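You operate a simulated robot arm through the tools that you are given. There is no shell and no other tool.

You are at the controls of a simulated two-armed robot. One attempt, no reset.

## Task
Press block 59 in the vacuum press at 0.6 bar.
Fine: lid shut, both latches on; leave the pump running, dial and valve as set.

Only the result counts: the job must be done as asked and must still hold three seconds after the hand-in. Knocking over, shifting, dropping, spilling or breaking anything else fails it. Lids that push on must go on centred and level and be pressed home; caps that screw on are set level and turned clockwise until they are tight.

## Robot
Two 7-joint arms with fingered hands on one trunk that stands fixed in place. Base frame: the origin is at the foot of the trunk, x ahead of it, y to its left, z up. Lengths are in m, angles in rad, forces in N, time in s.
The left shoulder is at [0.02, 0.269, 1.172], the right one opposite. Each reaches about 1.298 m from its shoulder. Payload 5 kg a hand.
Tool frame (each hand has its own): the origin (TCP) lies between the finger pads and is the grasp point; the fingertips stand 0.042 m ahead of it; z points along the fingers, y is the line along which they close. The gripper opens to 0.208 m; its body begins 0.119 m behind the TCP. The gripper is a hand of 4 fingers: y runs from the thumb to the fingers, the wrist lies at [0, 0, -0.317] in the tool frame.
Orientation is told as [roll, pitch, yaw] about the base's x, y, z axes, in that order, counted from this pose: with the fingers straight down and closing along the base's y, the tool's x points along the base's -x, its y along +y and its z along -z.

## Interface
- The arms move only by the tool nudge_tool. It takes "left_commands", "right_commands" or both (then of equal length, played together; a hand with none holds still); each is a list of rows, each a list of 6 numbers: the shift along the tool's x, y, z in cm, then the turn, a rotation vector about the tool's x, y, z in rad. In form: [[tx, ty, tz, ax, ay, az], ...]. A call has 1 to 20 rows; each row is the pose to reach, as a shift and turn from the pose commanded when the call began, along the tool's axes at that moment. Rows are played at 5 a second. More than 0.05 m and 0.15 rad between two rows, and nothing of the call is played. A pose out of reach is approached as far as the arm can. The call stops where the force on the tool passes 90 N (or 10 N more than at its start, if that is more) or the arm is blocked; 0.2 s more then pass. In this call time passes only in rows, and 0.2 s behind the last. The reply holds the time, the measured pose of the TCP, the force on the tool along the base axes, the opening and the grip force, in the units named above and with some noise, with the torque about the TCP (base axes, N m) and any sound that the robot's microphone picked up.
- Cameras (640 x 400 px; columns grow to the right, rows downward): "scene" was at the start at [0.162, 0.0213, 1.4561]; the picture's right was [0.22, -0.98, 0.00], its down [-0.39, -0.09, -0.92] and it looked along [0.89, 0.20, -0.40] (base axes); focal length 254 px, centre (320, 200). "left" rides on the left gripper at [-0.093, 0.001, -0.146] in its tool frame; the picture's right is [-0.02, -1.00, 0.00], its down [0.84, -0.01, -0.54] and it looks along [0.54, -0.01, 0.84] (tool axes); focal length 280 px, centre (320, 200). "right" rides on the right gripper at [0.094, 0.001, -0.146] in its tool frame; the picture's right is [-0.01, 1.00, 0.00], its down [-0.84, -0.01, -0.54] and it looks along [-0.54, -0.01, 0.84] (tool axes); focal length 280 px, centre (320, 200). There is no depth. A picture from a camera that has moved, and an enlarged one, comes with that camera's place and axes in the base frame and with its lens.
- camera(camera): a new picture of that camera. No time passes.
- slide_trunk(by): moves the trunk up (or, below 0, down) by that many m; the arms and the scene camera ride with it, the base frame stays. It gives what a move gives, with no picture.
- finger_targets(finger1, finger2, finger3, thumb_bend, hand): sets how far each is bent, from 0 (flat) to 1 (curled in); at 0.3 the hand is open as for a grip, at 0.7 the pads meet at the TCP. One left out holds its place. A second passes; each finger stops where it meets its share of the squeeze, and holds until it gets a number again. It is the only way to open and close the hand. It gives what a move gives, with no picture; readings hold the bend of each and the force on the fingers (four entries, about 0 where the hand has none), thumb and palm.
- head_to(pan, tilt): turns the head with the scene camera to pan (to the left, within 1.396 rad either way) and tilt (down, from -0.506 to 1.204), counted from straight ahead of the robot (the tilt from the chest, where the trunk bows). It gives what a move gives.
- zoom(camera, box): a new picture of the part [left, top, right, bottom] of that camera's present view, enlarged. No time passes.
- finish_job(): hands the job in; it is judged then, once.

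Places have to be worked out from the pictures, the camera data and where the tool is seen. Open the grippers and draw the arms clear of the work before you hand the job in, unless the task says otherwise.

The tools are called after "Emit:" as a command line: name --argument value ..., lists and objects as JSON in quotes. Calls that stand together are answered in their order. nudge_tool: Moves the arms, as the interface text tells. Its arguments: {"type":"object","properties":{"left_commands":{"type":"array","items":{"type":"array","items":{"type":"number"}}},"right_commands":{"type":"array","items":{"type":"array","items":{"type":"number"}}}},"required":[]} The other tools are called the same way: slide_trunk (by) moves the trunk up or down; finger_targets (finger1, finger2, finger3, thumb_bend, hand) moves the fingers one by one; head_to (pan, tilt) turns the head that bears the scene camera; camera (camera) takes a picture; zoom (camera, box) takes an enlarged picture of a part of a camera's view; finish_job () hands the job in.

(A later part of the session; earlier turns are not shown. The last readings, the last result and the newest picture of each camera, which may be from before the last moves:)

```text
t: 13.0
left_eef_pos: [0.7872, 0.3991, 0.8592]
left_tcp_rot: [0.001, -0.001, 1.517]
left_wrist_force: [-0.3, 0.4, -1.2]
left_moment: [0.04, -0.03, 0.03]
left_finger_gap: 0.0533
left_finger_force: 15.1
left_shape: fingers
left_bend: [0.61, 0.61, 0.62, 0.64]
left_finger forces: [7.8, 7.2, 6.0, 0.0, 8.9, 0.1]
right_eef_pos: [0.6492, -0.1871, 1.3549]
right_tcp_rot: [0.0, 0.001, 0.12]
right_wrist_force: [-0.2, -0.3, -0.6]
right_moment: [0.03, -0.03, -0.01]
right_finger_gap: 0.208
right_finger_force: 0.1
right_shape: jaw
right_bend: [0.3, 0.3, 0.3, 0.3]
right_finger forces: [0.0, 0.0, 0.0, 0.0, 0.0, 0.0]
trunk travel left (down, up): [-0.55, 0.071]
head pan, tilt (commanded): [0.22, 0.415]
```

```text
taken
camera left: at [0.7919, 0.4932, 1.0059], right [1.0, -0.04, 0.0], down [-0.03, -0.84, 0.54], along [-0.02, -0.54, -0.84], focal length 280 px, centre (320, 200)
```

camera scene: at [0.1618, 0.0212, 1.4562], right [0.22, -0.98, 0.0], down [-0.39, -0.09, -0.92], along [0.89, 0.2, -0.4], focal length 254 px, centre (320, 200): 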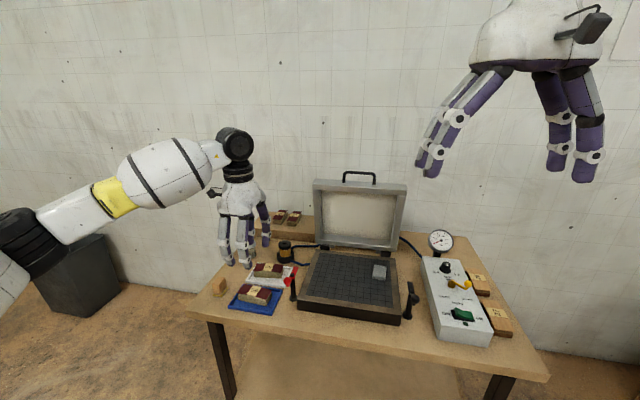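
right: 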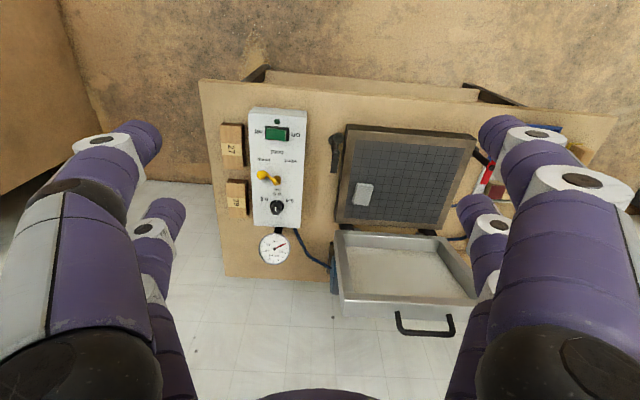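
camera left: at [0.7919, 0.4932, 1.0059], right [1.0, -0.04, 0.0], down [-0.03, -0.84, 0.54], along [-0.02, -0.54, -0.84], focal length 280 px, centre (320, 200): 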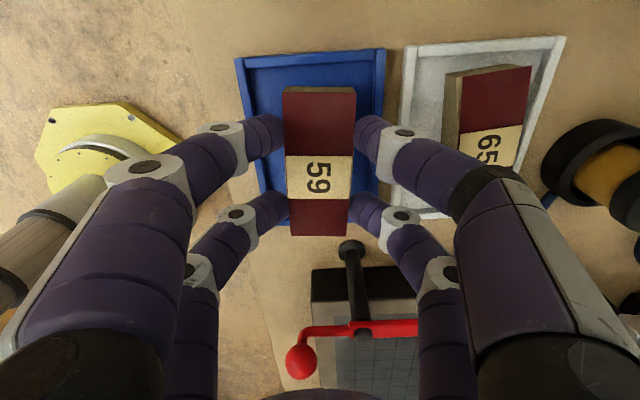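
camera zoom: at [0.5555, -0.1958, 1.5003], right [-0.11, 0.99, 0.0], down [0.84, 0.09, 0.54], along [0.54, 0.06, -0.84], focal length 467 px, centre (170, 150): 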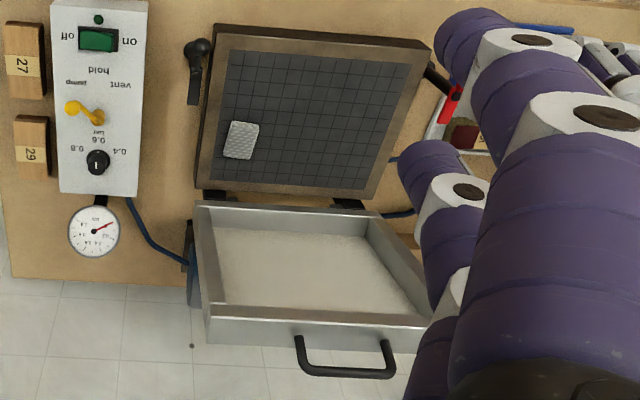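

The lid leans slightly toward the robot (open face from (1.07, 0.864) at the bottom to (1.03, 1.128) at the top), so I will set the block at about (0.90, 0.09) on the bed, well away from the grey pad at (0.95, -0.03). I lift higher and carry it over gently, aligning it with the bed.

Emit:
nudge_tool --left_commands '[[0, 0, -2.0, 0, 0, 0], [0, 0, -5.0, 0, 0, 0], [0, 0, -8.5, 0, 0, 0], [0, 0, -11.5, 0, 0, 0], [1.0, -0.4, -13.0, 0, 0, 0], [3.5, -1.5, -13.0, 0, 0, -0.01], [7.0, -3.0, -13.0, 0, 0, -0.02], [10.5, -4.5, -13.0, 0, 0, -0.03], [14.0, -6.0, -13.0, 0, 0, -0.04], [17.5, -7.5, -13.0, 0, 0, -0.05], [21.0, -9.0, -13.0, 0, 0, -0.06], [24.5, -10.5, -13.0, 0, 0, -0.07], [27.5, -11.8, -13.0, 0, 0, -0.08], [29.5, -12.6, -13.0, 0, 0, -0.09], [30.3, -12.9, -13.0, 0, 0, -0.09]]'

Emit:
camera --camera "scene"

Emit:
camera --camera "left"

Emit:
camera --camera "right"

```text
t: 16.2
left_eef_pos: [0.9017, 0.0903, 0.9883]
left_tcp_rot: [-0.002, 0.0, 1.61]
left_wrist_force: [0.3, 0.6, -0.7]
left_moment: [-0.02, 0.03, 0.01]
left_finger_gap: 0.0533
left_finger_force: 14.8
left_shape: fingers
left_bend: [0.61, 0.61, 0.62, 0.64]
left_finger forces: [7.9, 7.0, 6.2, 0.1, 8.8, 0.0]
right_eef_pos: [0.6484, -0.1862, 1.3558]
right_tcp_rot: [0.0, 0.0, 0.12]
right_wrist_force: [-0.4, -0.8, -0.5]
right_moment: [0.02, -0.04, -0.01]
right_finger_gap: 0.2077
right_finger_force: 0.1
right_shape: jaw
right_bend: [0.3, 0.3, 0.3, 0.3]
right_finger forces: [0.0, 0.0, 0.0, 0.0, 0.0, 0.0]
trunk travel left (down, up): [-0.55, 0.071]
head pan, tilt (commanded): [0.22, 0.415]
```

```text
taken
camera scene: at [0.1622, 0.0213, 1.4561], right [0.22, -0.98, 0.0], down [-0.39, -0.09, -0.92], along [0.89, 0.2, -0.4], focal length 254 px, centre (320, 200)
```

scene: 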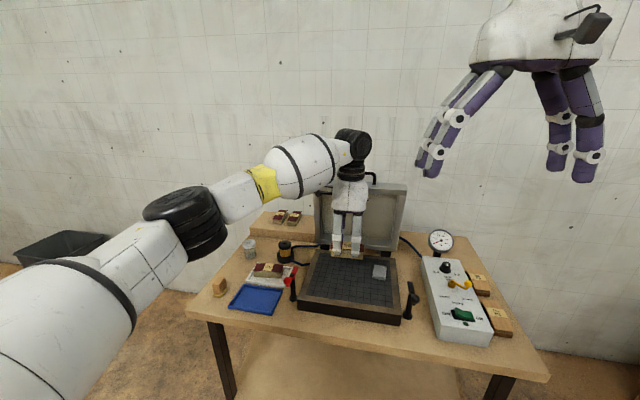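

```text
taken
camera left: at [0.8973, 0.1835, 1.1362], right [1.0, 0.05, 0.0], down [0.04, -0.84, 0.54], along [0.03, -0.54, -0.84], focal length 280 px, centre (320, 200)
```

left: 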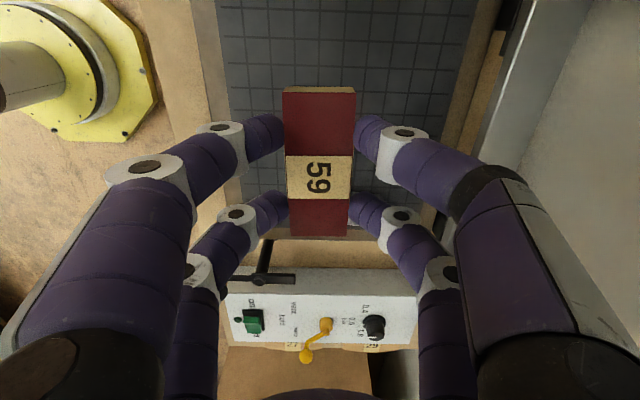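

```text
taken
camera right: at [0.5558, -0.1957, 1.5001], right [-0.11, 0.99, 0.0], down [0.84, 0.09, 0.54], along [0.54, 0.06, -0.84], focal length 280 px, centre (320, 200)
```

right: 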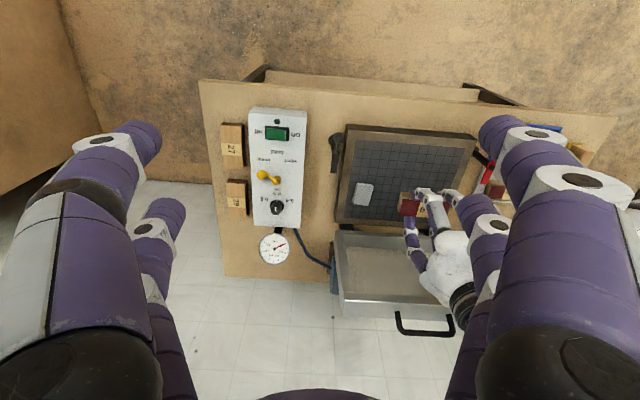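

The block hangs over the bed, clear of the pad and lid. I lower it toward the surface (expected touch at TCP z ≈ 0.878), stopping at 0.893 first.

Emit:
nudge_tool --left_commands '[[0, 0, 2.5, 0, 0, 0], [0, 0, 5.0, 0, 0, 0], [0, 0, 7.0, 0, 0, 0], [0, 0, 8.5, 0, 0, 0], [0, 0, 9.5, 0, 0, 0]]'

Emit:
zoom --camera "scene" --box '[290, 200, 420, 330]'

Emit:
zoom --camera "right" --box '[330, 120, 500, 340]'

```text
t: 17.4
left_eef_pos: [0.9, 0.0883, 0.8916]
left_tcp_rot: [-0.001, 0.001, 1.607]
left_wrist_force: [-0.1, 0.1, -0.3]
left_moment: [-0.02, 0.02, 0.01]
left_finger_gap: 0.0535
left_finger_force: 14.4
left_shape: fingers
left_bend: [0.61, 0.61, 0.62, 0.64]
left_finger forces: [7.7, 7.1, 6.1, 0.0, 8.8, 0.0]
right_eef_pos: [0.6492, -0.1864, 1.3541]
right_tcp_rot: [0.0, 0.0, 0.12]
right_wrist_force: [-0.5, -0.2, 0.7]
right_moment: [0.0, 0.06, 0.0]
right_finger_gap: 0.2078
right_finger_force: 0.1
right_shape: jaw
right_bend: [0.3, 0.3, 0.3, 0.3]
right_finger forces: [0.0, 0.0, 0.0, 0.0, 0.0, 0.1]
trunk travel left (down, up): [-0.55, 0.071]
head pan, tilt (commanded): [0.22, 0.415]
```

```text
3.08 times, centred on (355, 265) of scene
camera zoom: at [0.1624, 0.0213, 1.4561], right [0.22, -0.98, 0.0], down [-0.39, -0.09, -0.92], along [0.89, 0.2, -0.4], focal length 782 px, centre (212, 0)
```

zoom: 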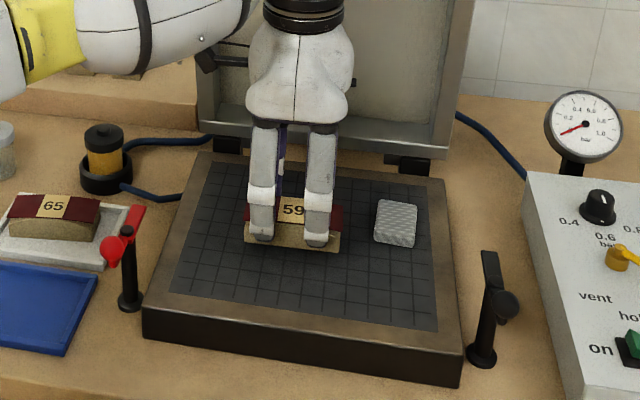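

```text
1.82 times, centred on (415, 230) of right
camera zoom: at [0.556, -0.1957, 1.5], right [-0.11, 0.99, 0.0], down [0.84, 0.09, 0.54], along [0.54, 0.06, -0.84], focal length 510 px, centre (147, 146)
```

zoom: 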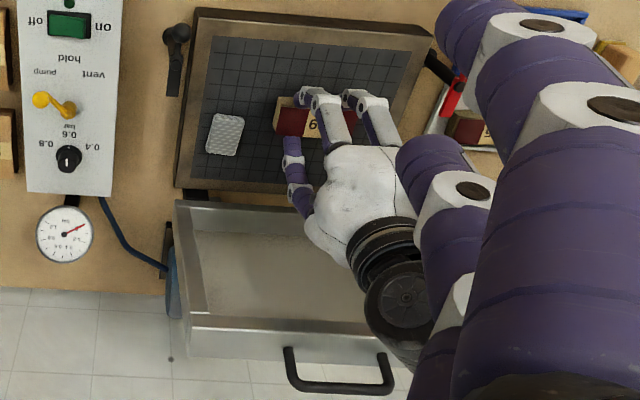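

The block is a little above the bed. I lower in millimetre steps watching the wrist force.

Emit:
nudge_tool --left_commands '[[0, 0, 0.3, 0, 0, 0], [0, 0, 0.6, 0, 0, 0], [0, 0, 0.9, 0, 0, 0]]'

Emit:
nudge_tool --left_commands '[[0, 0, 0.15, 0, 0, 0], [0, 0, 0.3, 0, 0, 0]]'

Emit:
zoom --camera "scene" --box '[320, 240, 400, 300]'

```text
t: 18.2
left_eef_pos: [0.9016, 0.0893, 0.8849]
left_tcp_rot: [0.001, 0.001, 1.606]
left_wrist_force: [0.2, -0.3, -0.5]
left_moment: [-0.04, 0.01, 0.01]
left_finger_gap: 0.0534
left_finger_force: 15.2
left_shape: fingers
left_bend: [0.61, 0.61, 0.62, 0.64]
left_finger forces: [7.8, 7.0, 6.1, 0.0, 8.7, 0.1]
right_eef_pos: [0.6494, -0.1869, 1.3552]
right_tcp_rot: [-0.001, 0.0, 0.121]
right_wrist_force: [-0.5, -0.3, -0.7]
right_moment: [-0.01, -0.01, -0.01]
right_finger_gap: 0.2079
right_finger_force: 0.0
right_shape: jaw
right_bend: [0.3, 0.3, 0.3, 0.3]
right_finger forces: [0.1, 0.0, 0.1, 0.0, 0.1, 0.0]
trunk travel left (down, up): [-0.55, 0.071]
head pan, tilt (commanded): [0.22, 0.415]
```

```text
t: 18.8
left_eef_pos: [0.9004, 0.0896, 0.8819]
left_tcp_rot: [0.0, 0.0, 1.608]
left_wrist_force: [0.0, 0.6, -1.4]
left_moment: [-0.02, 0.0, -0.01]
left_finger_gap: 0.0534
left_finger_force: 15.0
left_shape: fingers
left_bend: [0.61, 0.61, 0.62, 0.64]
left_finger forces: [7.7, 6.9, 6.1, 0.1, 8.6, 0.1]
right_eef_pos: [0.6495, -0.1867, 1.3554]
right_tcp_rot: [0.002, -0.001, 0.12]
right_wrist_force: [-0.2, 0.1, 0.2]
right_moment: [0.01, -0.01, 0.01]
right_finger_gap: 0.2077
right_finger_force: 0.1
right_shape: jaw
right_bend: [0.3, 0.3, 0.3, 0.3]
right_finger forces: [0.0, 0.0, 0.0, 0.0, 0.0, 0.0]
trunk travel left (down, up): [-0.55, 0.071]
head pan, tilt (commanded): [0.22, 0.415]
```

```text
6.67 times, centred on (360, 270) of scene
camera zoom: at [0.1621, 0.0213, 1.4561], right [0.22, -0.98, 0.0], down [-0.39, -0.09, -0.92], along [0.89, 0.2, -0.4], focal length 1694 px, centre (53, -267)
```

zoom: 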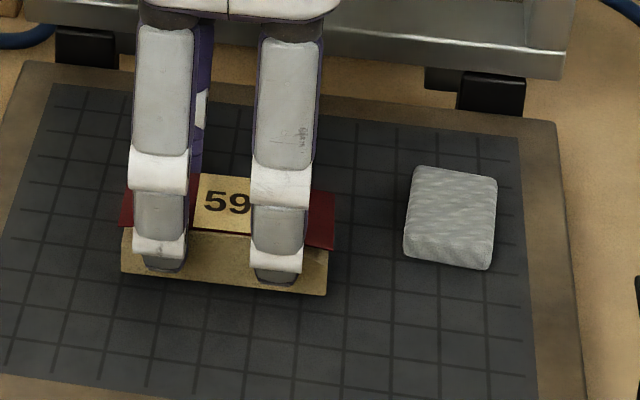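

No clear contact yet; I go on down 1 mm per row for 3 mm.

Emit:
nudge_tool --left_commands '[[0, 0, 0.1, 0, 0, 0], [0, 0, 0.2, 0, 0, 0]]'

Emit:
nudge_tool --left_commands '[[0, 0, 0.1, 0, 0, 0], [0, 0, 0.2, 0, 0, 0]]'

Emit:
zoom --camera "scene" --box '[320, 240, 400, 300]'

```text
t: 19.4
left_eef_pos: [0.9011, 0.0893, 0.8803]
left_tcp_rot: [0.002, 0.003, 1.608]
left_wrist_force: [-0.1, -0.4, -1.1]
left_moment: [-0.01, 0.02, 0.0]
left_finger_gap: 0.0531
left_finger_force: 14.0
left_shape: fingers
left_bend: [0.61, 0.61, 0.62, 0.64]
left_finger forces: [7.9, 7.0, 6.1, 0.1, 8.7, 0.0]
right_eef_pos: [0.6501, -0.1861, 1.3542]
right_tcp_rot: [0.0, 0.0, 0.12]
right_wrist_force: [-0.3, -0.1, 0.3]
right_moment: [0.01, 0.02, 0.02]
right_finger_gap: 0.2078
right_finger_force: 0.0
right_shape: jaw
right_bend: [0.3, 0.3, 0.3, 0.3]
right_finger forces: [0.0, 0.0, 0.1, 0.0, 0.0, 0.1]
trunk travel left (down, up): [-0.55, 0.071]
head pan, tilt (commanded): [0.22, 0.415]
```

```text
t: 20.0
left_eef_pos: [0.9015, 0.0897, 0.8783]
left_tcp_rot: [0.0, -0.001, 1.61]
left_wrist_force: [-0.6, -0.5, -1.0]
left_moment: [0.0, 0.0, -0.03]
left_finger_gap: 0.0534
left_finger_force: 15.4
left_shape: fingers
left_bend: [0.61, 0.61, 0.62, 0.64]
left_finger forces: [7.8, 7.0, 6.0, 0.0, 8.7, 0.0]
right_eef_pos: [0.6489, -0.186, 1.3552]
right_tcp_rot: [0.0, -0.003, 0.121]
right_wrist_force: [0.0, -0.3, 0.3]
right_moment: [-0.01, 0.02, -0.01]
right_finger_gap: 0.2082
right_finger_force: 0.1
right_shape: jaw
right_bend: [0.3, 0.3, 0.3, 0.3]
right_finger forces: [0.1, 0.0, 0.0, 0.1, 0.0, 0.0]
trunk travel left (down, up): [-0.55, 0.071]
head pan, tilt (commanded): [0.22, 0.415]
```

```text
6.67 times, centred on (360, 270) of scene
camera zoom: at [0.1621, 0.0213, 1.4561], right [0.22, -0.98, 0.0], down [-0.39, -0.09, -0.92], along [0.89, 0.2, -0.4], focal length 1694 px, centre (53, -267)
```

zoom: 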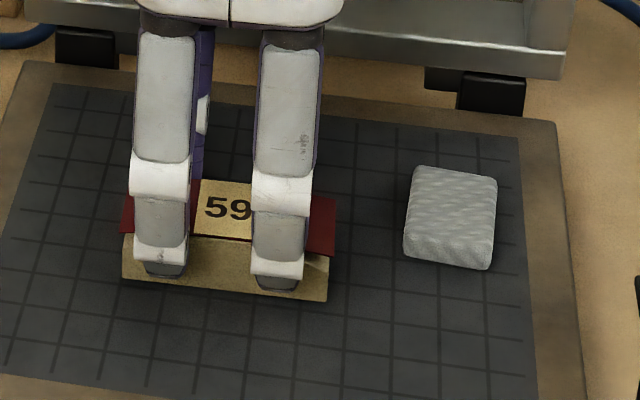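

The block's bottom edge computes to about 0.818 and it is still moving with the hand. I continue down in 1 mm steps.

Emit:
nudge_tool --left_commands '[[0, 0, 0.1, 0, 0, 0], [0, 0, 0.2, 0, 0, 0]]'

Emit:
nudge_tool --left_commands '[[0, 0, 0.1, 0, 0, 0], [0, 0, 0.2, 0, 0, 0]]'

Emit:
zoom --camera "scene" --box '[320, 240, 400, 300]'

```text
t: 20.6
left_eef_pos: [0.9004, 0.0895, 0.877]
left_tcp_rot: [0.0, 0.002, 1.608]
left_wrist_force: [1.3, 0.1, -0.4]
left_moment: [0.0, 0.02, 0.0]
left_finger_gap: 0.0533
left_finger_force: 14.5
left_shape: fingers
left_bend: [0.61, 0.61, 0.62, 0.64]
left_finger forces: [7.8, 6.9, 6.1, 0.0, 8.7, 0.0]
right_eef_pos: [0.6487, -0.1866, 1.355]
right_tcp_rot: [-0.001, -0.001, 0.119]
right_wrist_force: [0.0, 0.6, 0.1]
right_moment: [-0.02, -0.03, -0.03]
right_finger_gap: 0.2078
right_finger_force: 0.1
right_shape: jaw
right_bend: [0.3, 0.3, 0.3, 0.3]
right_finger forces: [0.0, 0.0, 0.0, 0.0, 0.0, 0.1]
trunk travel left (down, up): [-0.55, 0.071]
head pan, tilt (commanded): [0.22, 0.415]
```

```text
t: 21.2
left_eef_pos: [0.9004, 0.089, 0.8741]
left_tcp_rot: [-0.002, 0.001, 1.608]
left_wrist_force: [-0.4, 0.9, 3.5]
left_moment: [0.1, 0.09, -0.01]
left_finger_gap: 0.0532
left_finger_force: 15.4
left_shape: fingers
left_bend: [0.61, 0.61, 0.62, 0.64]
left_finger forces: [8.3, 7.5, 6.1, 0.0, 9.0, 0.0]
right_eef_pos: [0.6494, -0.1862, 1.3556]
right_tcp_rot: [0.001, 0.0, 0.12]
right_wrist_force: [-0.4, 0.2, 0.4]
right_moment: [0.0, 0.01, 0.0]
right_finger_gap: 0.2078
right_finger_force: 0.1
right_shape: jaw
right_bend: [0.3, 0.3, 0.3, 0.3]
right_finger forces: [0.0, 0.0, 0.0, 0.0, 0.0, 0.1]
trunk travel left (down, up): [-0.55, 0.071]
head pan, tilt (commanded): [0.22, 0.415]
```

```text
6.67 times, centred on (360, 270) of scene
camera zoom: at [0.1618, 0.0214, 1.4562], right [0.22, -0.98, 0.0], down [-0.39, -0.09, -0.92], along [0.89, 0.2, -0.4], focal length 1694 px, centre (53, -267)
```

zoom: 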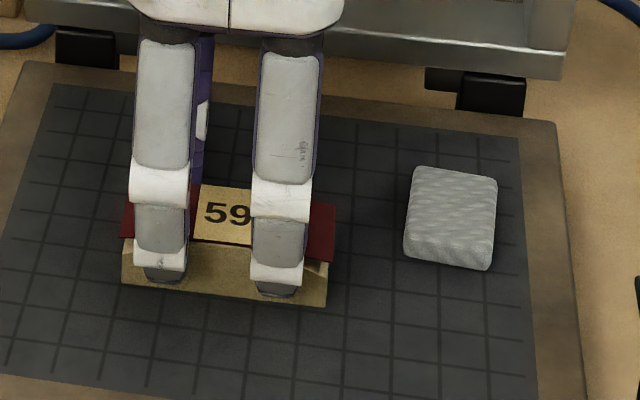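

Wrist force rose to +3.5 N: the block is down on the bed. I open the fingers modestly to release it.

Emit:
finger_targets --hand "left" --finger1 0.55 --finger2 0.55 --finger3 0.55 --thumb_bend 0.55

Emit:
zoom --camera "scene" --box '[320, 240, 400, 300]'

Emit:
camera --camera "left"

```text
t: 22.2
left_eef_pos: [0.9015, 0.0887, 0.875]
left_tcp_rot: [0.0, -0.001, 1.608]
left_wrist_force: [-0.3, -1.0, 0.5]
left_moment: [0.04, 0.03, -0.02]
left_finger_gap: 0.0859
left_finger_force: 0.1
left_shape: fingers
left_bend: [0.55, 0.55, 0.55, 0.55]
left_finger forces: [0.0, 0.1, 0.0, 0.0, 0.1, 0.0]
right_eef_pos: [0.6486, -0.1874, 1.355]
right_tcp_rot: [0.001, -0.001, 0.119]
right_wrist_force: [0.4, 0.3, -0.5]
right_moment: [-0.02, 0.01, 0.0]
right_finger_gap: 0.2079
right_finger_force: 0.0
right_shape: jaw
right_bend: [0.3, 0.3, 0.3, 0.3]
right_finger forces: [0.1, 0.0, 0.1, 0.0, 0.0, 0.1]
trunk travel left (down, up): [-0.55, 0.071]
head pan, tilt (commanded): [0.22, 0.415]
```

```text
6.67 times, centred on (360, 270) of scene
camera zoom: at [0.1621, 0.0213, 1.4561], right [0.22, -0.98, 0.0], down [-0.39, -0.09, -0.92], along [0.89, 0.2, -0.4], focal length 1694 px, centre (53, -267)
```

zoom: 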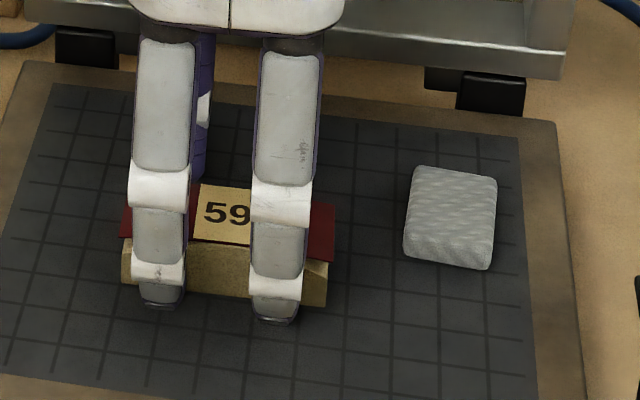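

```text
taken
camera left: at [0.897, 0.1827, 1.0213], right [1.0, 0.05, 0.0], down [0.04, -0.84, 0.54], along [0.03, -0.54, -0.84], focal length 280 px, centre (320, 200)
```

left: 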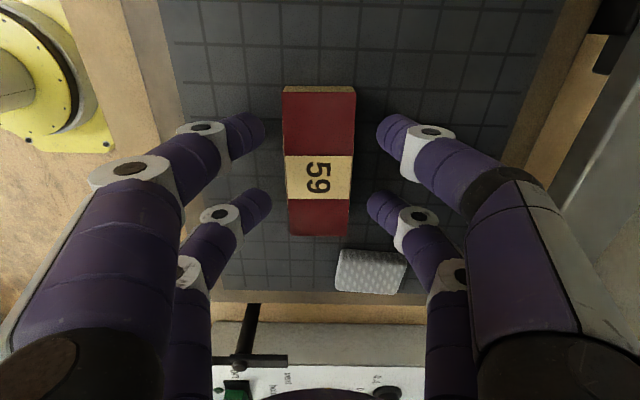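

Block 59 now stands free at about (0.90, 0.09) on the bed, pad untouched. I lift the hand straight up, then back it toward the robot and upward, beginning to tilt it forward for the lid's handle (bar near (1.054, 0.074, 1.175)).

Emit:
nudge_tool --left_commands '[[0, 0, -2.0, 0, 0, 0], [0, 0, -4.5, 0, 0, 0], [0, 0, -7.5, 0, 0, 0], [0, 0.3, -10.5, 0, 0, 0], [0.1, 1.5, -14.0, 0, 0, 0], [0.2, 3.0, -17.5, 0.05, 0, 0], [0.4, 4.5, -21.0, 0.1, 0, 0], [0.5, 6.0, -24.5, 0.16, 0, 0], [0.7, 7.2, -28.0, 0.22, 0, 0], [0.8, 8.4, -31.5, 0.28, 0, 0], [0.9, 9.3, -35.0, 0.34, 0, 0], [1.0, 10.0, -38.5, 0.4, 0, 0], [1.1, 10.2, -42.0, 0.46, 0, 0]]'

Emit:
camera --camera "scene"

Emit:
camera --camera "left"

Emit:
camera --camera "right"

```text
t: 25.0
left_eef_pos: [0.7981, 0.0734, 1.2957]
left_tcp_rot: [-0.462, 0.002, 1.608]
left_wrist_force: [-1.0, -0.7, -0.2]
left_moment: [0.08, -0.09, 0.02]
left_finger_gap: 0.0857
left_finger_force: 0.0
left_shape: fingers
left_bend: [0.55, 0.55, 0.55, 0.55]
left_finger forces: [0.0, 0.1, 0.1, 0.0, 0.1, 0.1]
right_eef_pos: [0.6476, -0.1879, 1.3561]
right_tcp_rot: [0.001, 0.0, 0.12]
right_wrist_force: [-1.0, -0.1, 1.0]
right_moment: [0.04, -0.17, 0.03]
right_finger_gap: 0.2076
right_finger_force: 0.1
right_shape: jaw
right_bend: [0.3, 0.3, 0.3, 0.3]
right_finger forces: [0.0, 0.0, 0.0, 0.0, 0.0, 0.0]
trunk travel left (down, up): [-0.55, 0.071]
head pan, tilt (commanded): [0.22, 0.415]
```

```text
taken
camera scene: at [0.161, 0.0209, 1.4564], right [0.22, -0.98, 0.0], down [-0.39, -0.09, -0.92], along [0.89, 0.2, -0.4], focal length 254 px, centre (320, 200)
```

scene: 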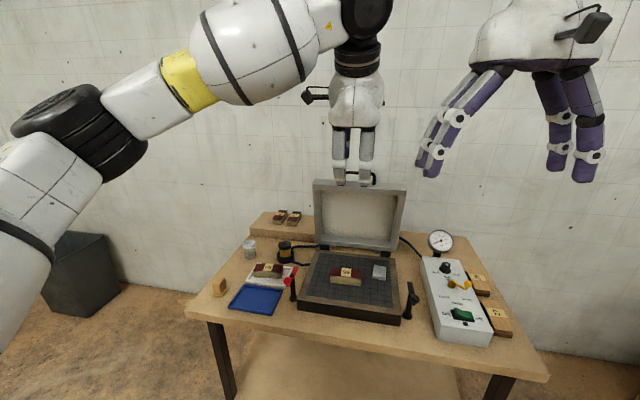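

```text
taken
camera left: at [0.7292, 0.165, 1.4272], right [0.89, 0.05, 0.45], down [-0.2, -0.85, 0.49], along [0.4, -0.52, -0.75], focal length 280 px, centre (320, 200)
```

left: 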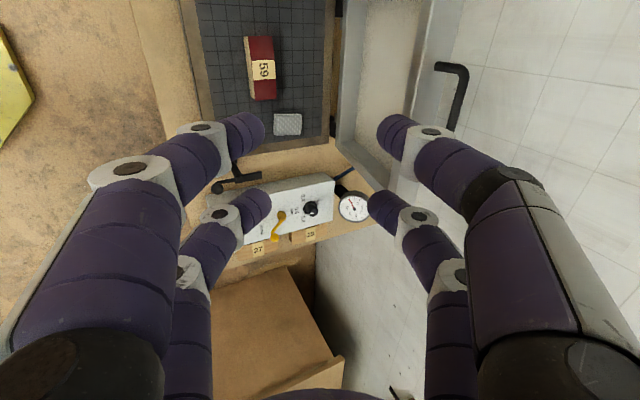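

```text
taken
camera right: at [0.5543, -0.1963, 1.501], right [-0.11, 0.99, 0.0], down [0.84, 0.09, 0.54], along [0.54, 0.06, -0.84], focal length 280 px, centre (320, 200)
```

right: 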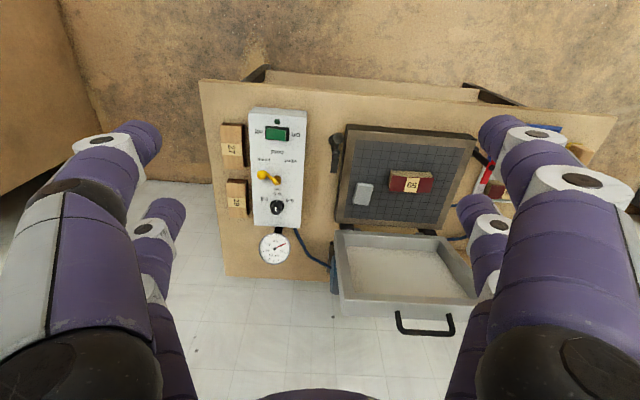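

The handle's predicted pixel (463, 70) matches the picture (465, 70), so its position is good: bar centre (1.052, 0.074, 1.1755). I move to the pre-grasp pose tilted 45°, 12 cm short of the bar.

Emit:
nudge_tool --left_commands '[[0.17, -2.7, 2.15, 0.065, 0, 0], [0.34, -5.4, 4.3, 0.13, 0, 0], [0.5, -8.1, 6.45, 0.195, 0, 0], [0.68, -10.8, 8.6, 0.26, 0, 0], [0.85, -13.5, 10.7, 0.323, 0, 0]]'

Emit:
camera --camera "left"

Emit:
zoom --camera "scene" --box '[290, 80, 430, 260]'

Emit:
zoom --camera "right" --box '[330, 200, 500, 400]'

```text
t: 26.2
left_eef_pos: [0.9685, 0.0709, 1.2593]
left_tcp_rot: [-0.782, 0.0, 1.607]
left_wrist_force: [0.7, 0.4, -0.2]
left_moment: [-0.06, 0.07, 0.02]
left_finger_gap: 0.086
left_finger_force: 0.1
left_shape: fingers
left_bend: [0.55, 0.55, 0.55, 0.55]
left_finger forces: [0.0, 0.0, 0.1, 0.0, 0.0, 0.0]
right_eef_pos: [0.6497, -0.186, 1.3539]
right_tcp_rot: [0.0, 0.0, 0.12]
right_wrist_force: [0.8, 0.5, 0.0]
right_moment: [0.06, 0.09, 0.01]
right_finger_gap: 0.2078
right_finger_force: 0.0
right_shape: jaw
right_bend: [0.3, 0.3, 0.3, 0.3]
right_finger forces: [0.0, 0.0, 0.0, 0.1, 0.1, 0.0]
trunk travel left (down, up): [-0.55, 0.071]
head pan, tilt (commanded): [0.22, 0.415]
```

```text
taken
camera left: at [0.8619, 0.1622, 1.3629], right [0.71, 0.04, 0.71], down [-0.34, -0.86, 0.39], along [0.62, -0.52, -0.59], focal length 280 px, centre (320, 200)
```

left: 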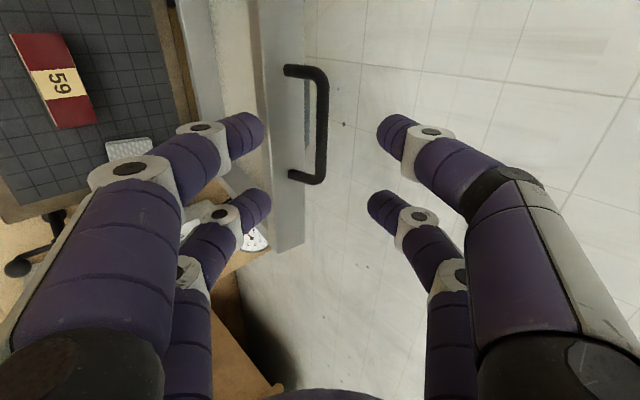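

```text
2.22 times, centred on (360, 170) of scene
camera zoom: at [0.1628, 0.0213, 1.4559], right [0.22, -0.98, 0.0], down [-0.39, -0.09, -0.91], along [0.89, 0.2, -0.4], focal length 565 px, centre (231, 267)
```

zoom: 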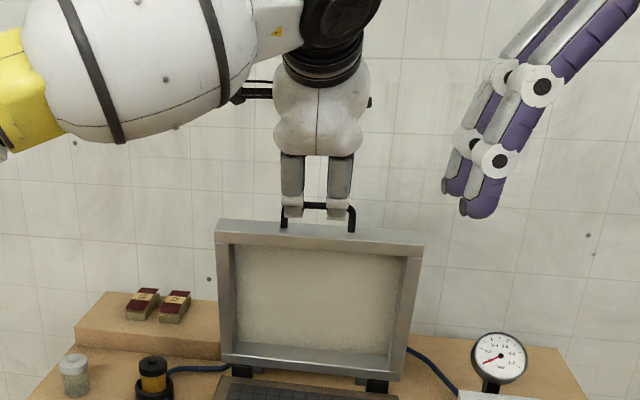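

```text
2.00 times, centred on (415, 300) of right
camera zoom: at [0.5567, -0.1958, 1.4994], right [-0.11, 0.99, 0.0], down [0.84, 0.09, 0.54], along [0.53, 0.06, -0.84], focal length 561 px, centre (130, 0)
```

zoom: 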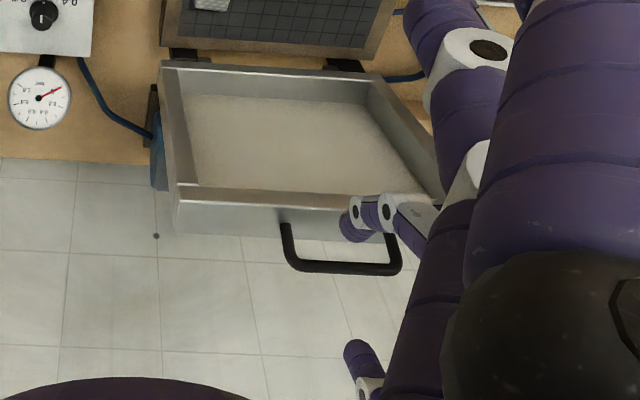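

The bar lies centred between the finger pairs. Because the lid's front edge is close under the bar, I lessen the tilt to about 0.55 rad, narrow the fingers and move to 9 cm short of it.

Emit:
finger_targets --hand "left" --finger1 0.61 --finger2 0.61 --finger3 0.61 --thumb_bend 0.61

Emit:
nudge_tool --left_commands '[[0, -1.0, 1.5, -0.116, 0, 0], [0, -2.1, 3.1, -0.232, 0, 0]]'

Emit:
camera --camera "left"

Emit:
zoom --camera "right" --box '[330, 200, 500, 400]'

```text
t: 27.2
left_eef_pos: [0.9662, 0.0722, 1.2609]
left_tcp_rot: [-0.783, -0.001, 1.607]
left_wrist_force: [0.2, 0.3, -0.2]
left_moment: [-0.01, -0.02, 0.01]
left_finger_gap: 0.0555
left_finger_force: 0.1
left_shape: fingers
left_bend: [0.61, 0.61, 0.61, 0.61]
left_finger forces: [0.0, 0.0, 0.0, 0.0, 0.0, 0.0]
right_eef_pos: [0.6489, -0.1862, 1.3542]
right_tcp_rot: [0.0, 0.001, 0.119]
right_wrist_force: [0.8, -0.1, -0.4]
right_moment: [-0.01, -0.01, 0.02]
right_finger_gap: 0.2078
right_finger_force: 0.1
right_shape: jaw
right_bend: [0.3, 0.3, 0.3, 0.3]
right_finger forces: [0.1, 0.1, 0.0, 0.0, 0.1, 0.0]
trunk travel left (down, up): [-0.55, 0.071]
head pan, tilt (commanded): [0.22, 0.415]
```

```text
t: 27.8
left_eef_pos: [1.0037, 0.0712, 1.2516]
left_tcp_rot: [-0.549, 0.0, 1.606]
left_wrist_force: [0.8, 0.1, -0.2]
left_moment: [0.08, -0.02, 0.04]
left_finger_gap: 0.0556
left_finger_force: 0.2
left_shape: fingers
left_bend: [0.61, 0.61, 0.61, 0.61]
left_finger forces: [0.1, 0.0, 0.0, 0.1, 0.1, 0.0]
right_eef_pos: [0.6495, -0.1875, 1.3547]
right_tcp_rot: [0.002, 0.001, 0.12]
right_wrist_force: [1.2, -0.4, -0.2]
right_moment: [0.09, 0.02, 0.0]
right_finger_gap: 0.208
right_finger_force: 0.0
right_shape: jaw
right_bend: [0.3, 0.3, 0.3, 0.3]
right_finger forces: [0.0, 0.1, 0.0, 0.1, 0.0, 0.1]
trunk travel left (down, up): [-0.55, 0.071]
head pan, tilt (commanded): [0.22, 0.415]
```

```text
taken
camera left: at [0.9229, 0.1619, 1.3761], right [0.85, 0.04, 0.52], down [-0.24, -0.85, 0.47], along [0.47, -0.52, -0.71], focal length 280 px, centre (320, 200)
```

left: 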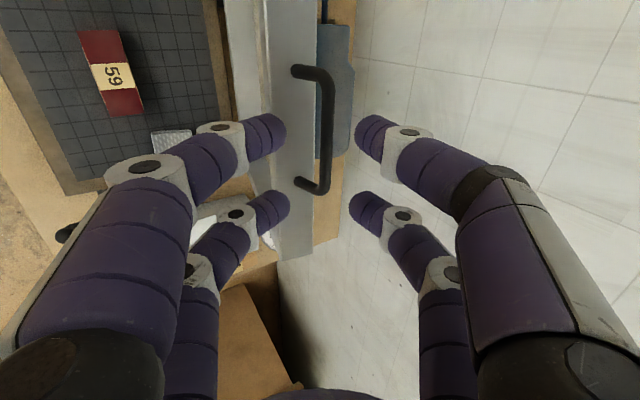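

```text
2.00 times, centred on (415, 300) of right
camera zoom: at [0.5557, -0.1969, 1.5], right [-0.1, 0.99, 0.0], down [0.84, 0.09, 0.54], along [0.54, 0.06, -0.84], focal length 561 px, centre (130, 0)
```

zoom: 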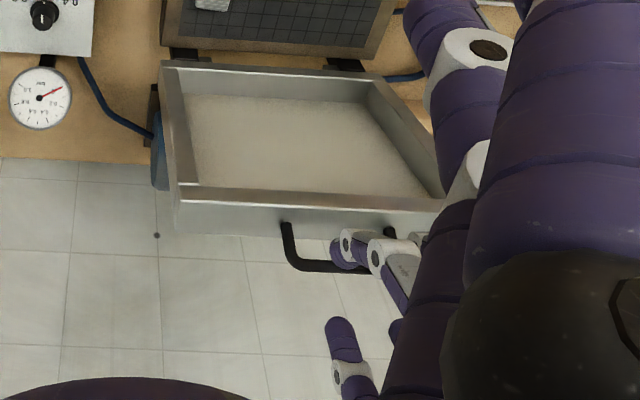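

The bar sits about 5 mm beyond the hand's midline and 8 mm toward +y. I correct for this and advance 6.3 cm so that the fingertips straddle the bar.

Emit:
nudge_tool --left_commands '[[-0.3, -0.25, 1.6, 0, 0, 0], [-0.7, -0.5, 3.2, 0, 0, 0], [-0.7, -0.5, 4.8, 0, 0, 0], [-0.7, -0.5, 6.3, 0, 0, 0]]'

Emit:
camera --camera "left"

Emit:
zoom --camera "right" --box '[380, 280, 500, 400]'

Emit:
zoom --camera "scene" --box '[310, 120, 410, 220]'

```text
t: 28.8
left_eef_pos: [1.0425, 0.0827, 1.201]
left_tcp_rot: [-0.551, -0.001, 1.608]
left_wrist_force: [0.3, 0.4, 0.6]
left_moment: [-0.03, 0.02, -0.02]
left_finger_gap: 0.0558
left_finger_force: 0.0
left_shape: fingers
left_bend: [0.61, 0.61, 0.61, 0.61]
left_finger forces: [0.0, 0.0, 0.0, 0.0, 0.0, 0.0]
right_eef_pos: [0.6488, -0.1854, 1.3543]
right_tcp_rot: [0.0, 0.0, 0.121]
right_wrist_force: [-0.3, 0.6, 0.5]
right_moment: [-0.01, -0.01, -0.02]
right_finger_gap: 0.2077
right_finger_force: 0.0
right_shape: jaw
right_bend: [0.3, 0.3, 0.3, 0.3]
right_finger forces: [0.1, 0.1, 0.1, 0.1, 0.1, 0.0]
trunk travel left (down, up): [-0.55, 0.071]
head pan, tilt (commanded): [0.22, 0.415]
```

```text
taken
camera left: at [0.9613, 0.1735, 1.3247], right [0.85, 0.05, 0.52], down [-0.24, -0.85, 0.47], along [0.47, -0.52, -0.71], focal length 280 px, centre (320, 200)
```

left: 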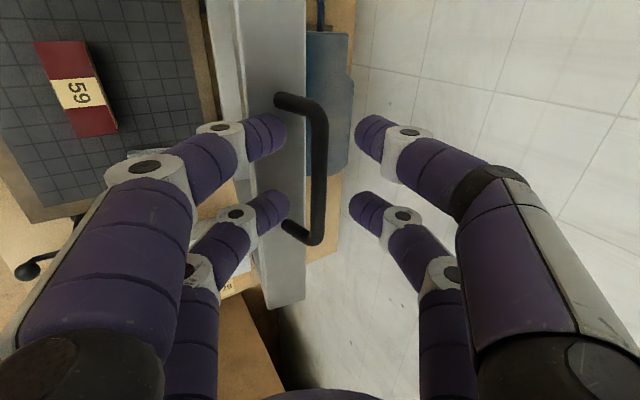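

```text
3.33 times, centred on (440, 340) of right
camera zoom: at [0.5557, -0.1956, 1.5002], right [-0.11, 0.99, 0.0], down [0.84, 0.09, 0.54], along [0.54, 0.06, -0.84], focal length 935 px, centre (-80, -267)
```

zoom: 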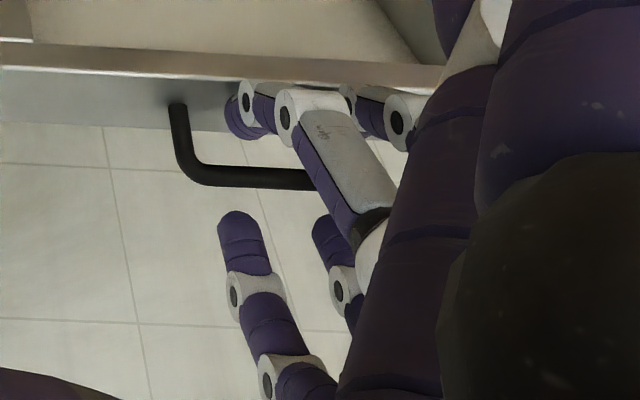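

```text
4.00 times, centred on (360, 170) of scene
camera zoom: at [0.162, 0.0215, 1.4561], right [0.22, -0.98, 0.0], down [-0.39, -0.09, -0.92], along [0.89, 0.2, -0.4], focal length 1016 px, centre (160, 320)
```

zoom: 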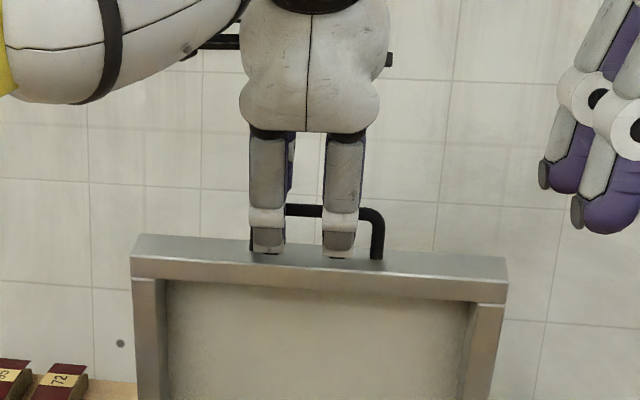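

The bar lies about 2.5 cm ahead of the TCP, between the finger pairs and within the finger span. I close the fingers onto it.

Emit:
finger_targets --hand "left" --finger1 0.7 --finger2 0.7 --finger3 0.7 --thumb_bend 0.7

Emit:
camera --camera "left"

Emit:
zoom --camera "scene" --box '[310, 120, 410, 220]'

```text
t: 29.8
left_eef_pos: [1.0407, 0.0811, 1.2006]
left_tcp_rot: [-0.553, 0.0, 1.607]
left_wrist_force: [-2.0, 0.5, 0.1]
left_moment: [0.06, 0.04, -0.05]
left_finger_gap: 0.0184
left_finger_force: 5.7
left_shape: fingers
left_bend: [0.68, 0.68, 0.69, 0.69]
left_finger forces: [2.8, 3.4, 1.7, 0.1, 3.7, 0.1]
right_eef_pos: [0.6483, -0.186, 1.3535]
right_tcp_rot: [0.001, -0.001, 0.12]
right_wrist_force: [-0.6, 0.0, -0.6]
right_moment: [-0.01, -0.02, 0.01]
right_finger_gap: 0.208
right_finger_force: 0.0
right_shape: jaw
right_bend: [0.3, 0.3, 0.3, 0.3]
right_finger forces: [0.0, 0.0, 0.0, 0.0, 0.0, 0.0]
trunk travel left (down, up): [-0.55, 0.071]
head pan, tilt (commanded): [0.22, 0.415]
```

```text
taken
camera left: at [0.9612, 0.1735, 1.3247], right [0.85, 0.05, 0.52], down [-0.24, -0.85, 0.47], along [0.47, -0.52, -0.71], focal length 280 px, centre (320, 200)
```

left: 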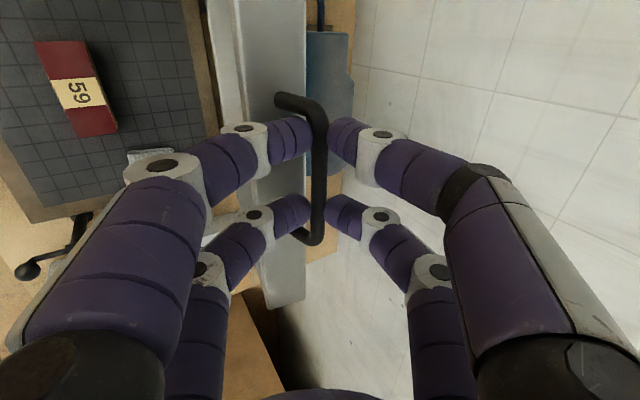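

```text
4.00 times, centred on (360, 170) of scene
camera zoom: at [0.1619, 0.0214, 1.4562], right [0.22, -0.98, 0.0], down [-0.39, -0.09, -0.92], along [0.89, 0.2, -0.4], focal length 1016 px, centre (160, 320)
```

zoom: 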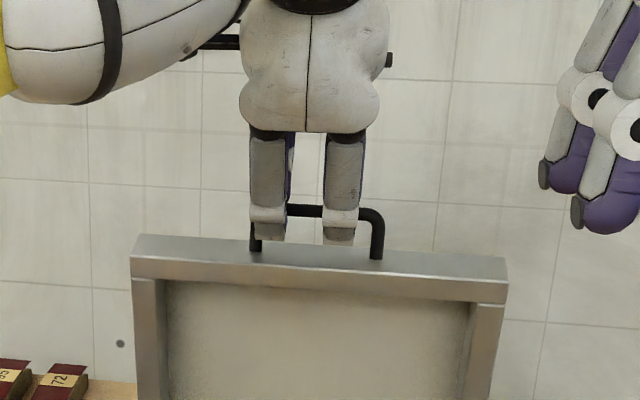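

The bar is pinched (about 6 N). I start closing the lid along its arc about the hinge (≈(1.085, 0.828)), first a small turn of 0.2 rad, watching the forces.

Emit:
nudge_tool --left_commands '[[0, 1.64, -0.75, 0.019, 0, 0], [0, 3.31, -1.43, 0.0385, 0, 0], [0, 5.02, -2.02, 0.0578, 0, 0], [0, 6.76, -2.51, 0.077, 0, 0]]'

Emit:
camera --camera "left"

Emit:
zoom --camera "scene" --box '[290, 120, 430, 330]'

```text
t: 30.8
left_eef_pos: [0.9713, 0.0807, 1.1851]
left_tcp_rot: [-0.628, 0.001, 1.61]
left_wrist_force: [-1.0, 2.5, 2.9]
left_moment: [0.2, -0.06, -0.01]
left_finger_gap: 0.0182
left_finger_force: 6.6
left_shape: fingers
left_bend: [0.68, 0.68, 0.69, 0.69]
left_finger forces: [2.4, 3.1, 2.8, 0.0, 5.3, 0.1]
right_eef_pos: [0.6488, -0.187, 1.3547]
right_tcp_rot: [0.002, 0.0, 0.119]
right_wrist_force: [-1.1, 0.1, 0.7]
right_moment: [-0.05, 0.03, -0.02]
right_finger_gap: 0.208
right_finger_force: 0.1
right_shape: jaw
right_bend: [0.3, 0.3, 0.3, 0.3]
right_finger forces: [0.0, 0.1, 0.1, 0.0, 0.0, 0.0]
trunk travel left (down, up): [-0.55, 0.071]
head pan, tilt (commanded): [0.22, 0.415]
```

```text
taken
camera left: at [0.8814, 0.1712, 1.304], right [0.81, 0.05, 0.59], down [-0.27, -0.85, 0.44], along [0.52, -0.52, -0.68], focal length 280 px, centre (320, 200)
```

left: 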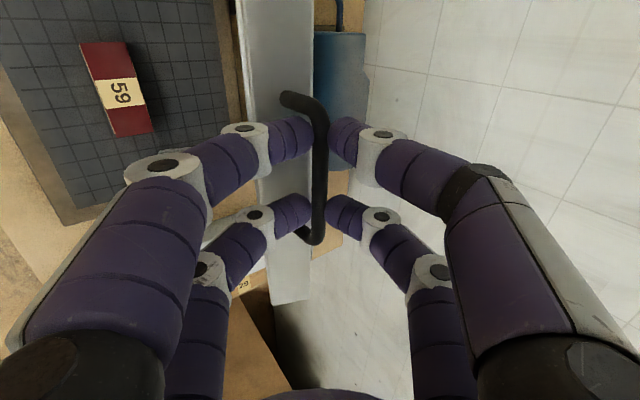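

```text
1.90 times, centred on (360, 225) of scene
camera zoom: at [0.1618, 0.0215, 1.4562], right [0.22, -0.98, 0.0], down [-0.39, -0.09, -0.92], along [0.89, 0.2, -0.4], focal length 484 px, centre (244, 152)
```

zoom: 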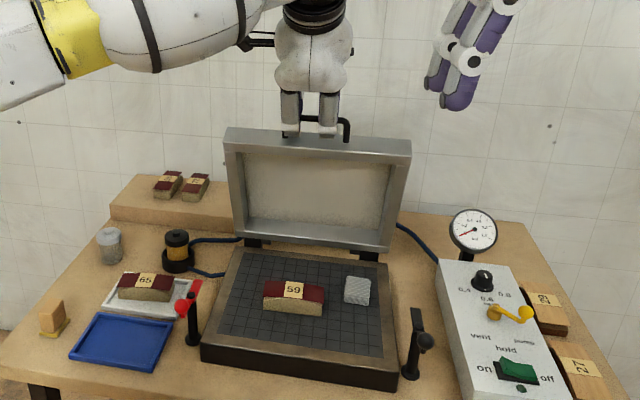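

The lid follows easily (forces of 2–3 N). I continue the arc to about 0.6 rad of turn.

Emit:
nudge_tool --left_commands '[[0, 1.73, -0.54, 0.0193, 0, 0], [0, 3.48, -1.01, 0.0385, 0, 0], [0, 5.26, -1.39, 0.0578, 0, 0], [0, 7.03, -1.67, 0.077, 0, 0], [0, 8.84, -1.88, 0.0963, 0, 0], [0, 10.64, -1.99, 0.1155, 0, 0], [0, 12.45, -2.01, 0.1348, 0, 0], [0, 14.26, -1.94, 0.154, 0, 0]]'

Emit:
camera --camera "left"

Emit:
zoom --camera "scene" --box '[290, 120, 430, 330]'

```text
t: 32.6
left_eef_pos: [0.8429, 0.0754, 1.1184]
left_tcp_rot: [-0.782, 0.002, 1.607]
left_wrist_force: [-4.6, 6.6, 2.9]
left_moment: [0.26, 0.04, 0.13]
left_finger_gap: 0.0179
left_finger_force: 7.5
left_shape: fingers
left_bend: [0.68, 0.68, 0.69, 0.7]
left_finger forces: [3.1, 3.7, 2.5, 0.0, 4.8, 0.0]
right_eef_pos: [0.6485, -0.1859, 1.3565]
right_tcp_rot: [0.0, 0.0, 0.119]
right_wrist_force: [-0.8, 0.7, 0.9]
right_moment: [-0.05, 0.03, 0.0]
right_finger_gap: 0.2079
right_finger_force: 0.1
right_shape: jaw
right_bend: [0.3, 0.3, 0.3, 0.3]
right_finger forces: [0.1, 0.0, 0.0, 0.0, 0.1, 0.0]
trunk travel left (down, up): [-0.55, 0.071]
head pan, tilt (commanded): [0.22, 0.415]
```

```text
taken
camera left: at [0.7363, 0.1658, 1.2208], right [0.71, 0.04, 0.7], down [-0.34, -0.86, 0.39], along [0.62, -0.52, -0.59], focal length 280 px, centre (320, 200)
```

left: 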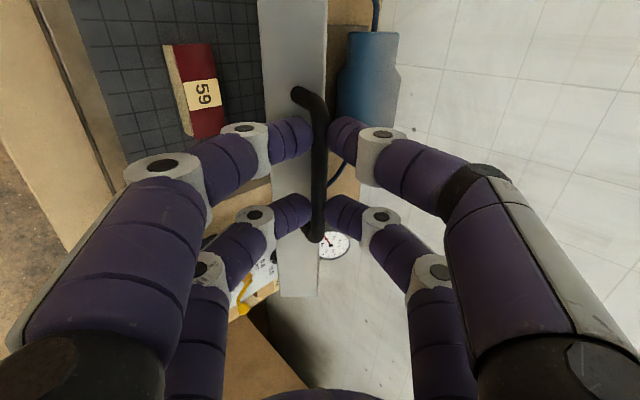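

```text
1.90 times, centred on (360, 225) of scene
camera zoom: at [0.1617, 0.0219, 1.4561], right [0.22, -0.98, 0.0], down [-0.39, -0.09, -0.92], along [0.89, 0.2, -0.4], focal length 484 px, centre (244, 152)
```

zoom: 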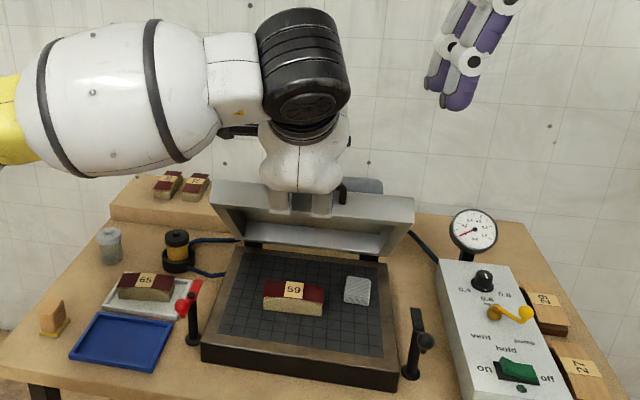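

The lid is now about 35° down; the lateral force of 6.6 N says the handle wants to stay a little more toward +y, so I ease 4 mm that way while continuing the arc.

Emit:
nudge_tool --left_commands '[[-0.15, 1.81, -0.13, 0.0193, 0, 0], [-0.3, 3.63, -0.15, 0.0385, 0, 0], [-0.4, 5.42, -0.11, 0.0578, 0, 0], [-0.45, 7.23, 0.05, 0.077, 0, 0], [-0.5, 9.04, 0.28, 0.0963, 0, 0], [-0.55, 10.82, 0.59, 0.1155, 0, 0], [-0.6, 12.58, 1.0, 0.1348, 0, 0], [-0.6, 14.31, 1.51, 0.154, 0, 0]]'

Emit:
camera --camera "left"

Emit:
zoom --camera "scene" --box '[290, 120, 430, 330]'

```text
t: 34.4
left_eef_pos: [0.7508, 0.0755, 1.0048]
left_tcp_rot: [-0.936, 0.001, 1.607]
left_wrist_force: [-6.2, -6.7, 2.2]
left_moment: [-0.08, 0.09, -0.25]
left_finger_gap: 0.0177
left_finger_force: 7.1
left_shape: fingers
left_bend: [0.68, 0.68, 0.69, 0.7]
left_finger forces: [3.6, 4.0, 2.4, 0.0, 4.5, 0.0]
right_eef_pos: [0.6482, -0.1871, 1.3543]
right_tcp_rot: [0.0, 0.0, 0.122]
right_wrist_force: [0.2, -0.5, -0.8]
right_moment: [-0.03, -0.01, 0.0]
right_finger_gap: 0.2079
right_finger_force: 0.0
right_shape: jaw
right_bend: [0.3, 0.3, 0.3, 0.3]
right_finger forces: [0.0, 0.0, 0.1, 0.1, 0.1, 0.1]
trunk travel left (down, up): [-0.55, 0.071]
head pan, tilt (commanded): [0.22, 0.415]
```

```text
taken
camera left: at [0.6302, 0.1656, 1.0923], right [0.59, 0.04, 0.81], down [-0.4, -0.86, 0.33], along [0.7, -0.51, -0.49], focal length 280 px, centre (320, 200)
```

left: 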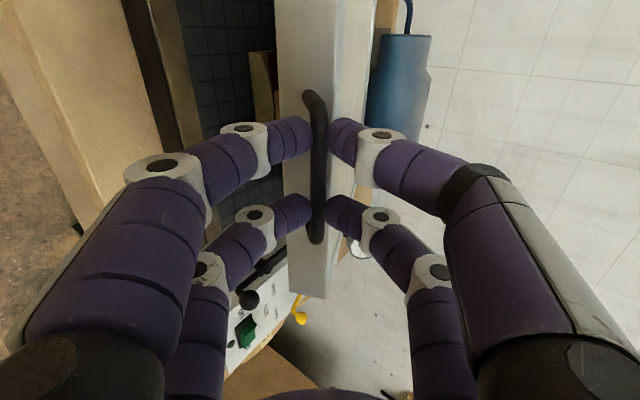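

```text
1.90 times, centred on (360, 225) of scene
camera zoom: at [0.1617, 0.021, 1.4562], right [0.22, -0.98, 0.0], down [-0.39, -0.09, -0.92], along [0.89, 0.2, -0.4], focal length 484 px, centre (244, 152)
```

zoom: 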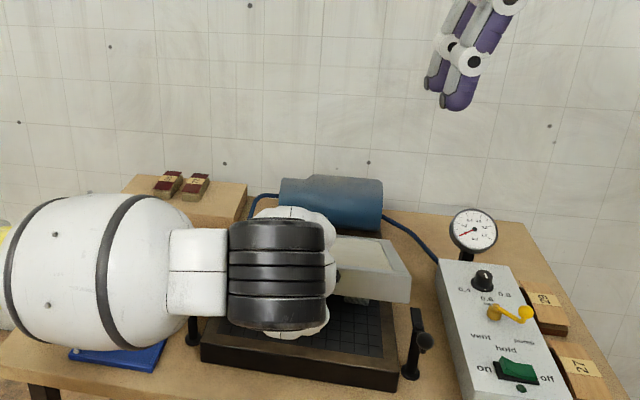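

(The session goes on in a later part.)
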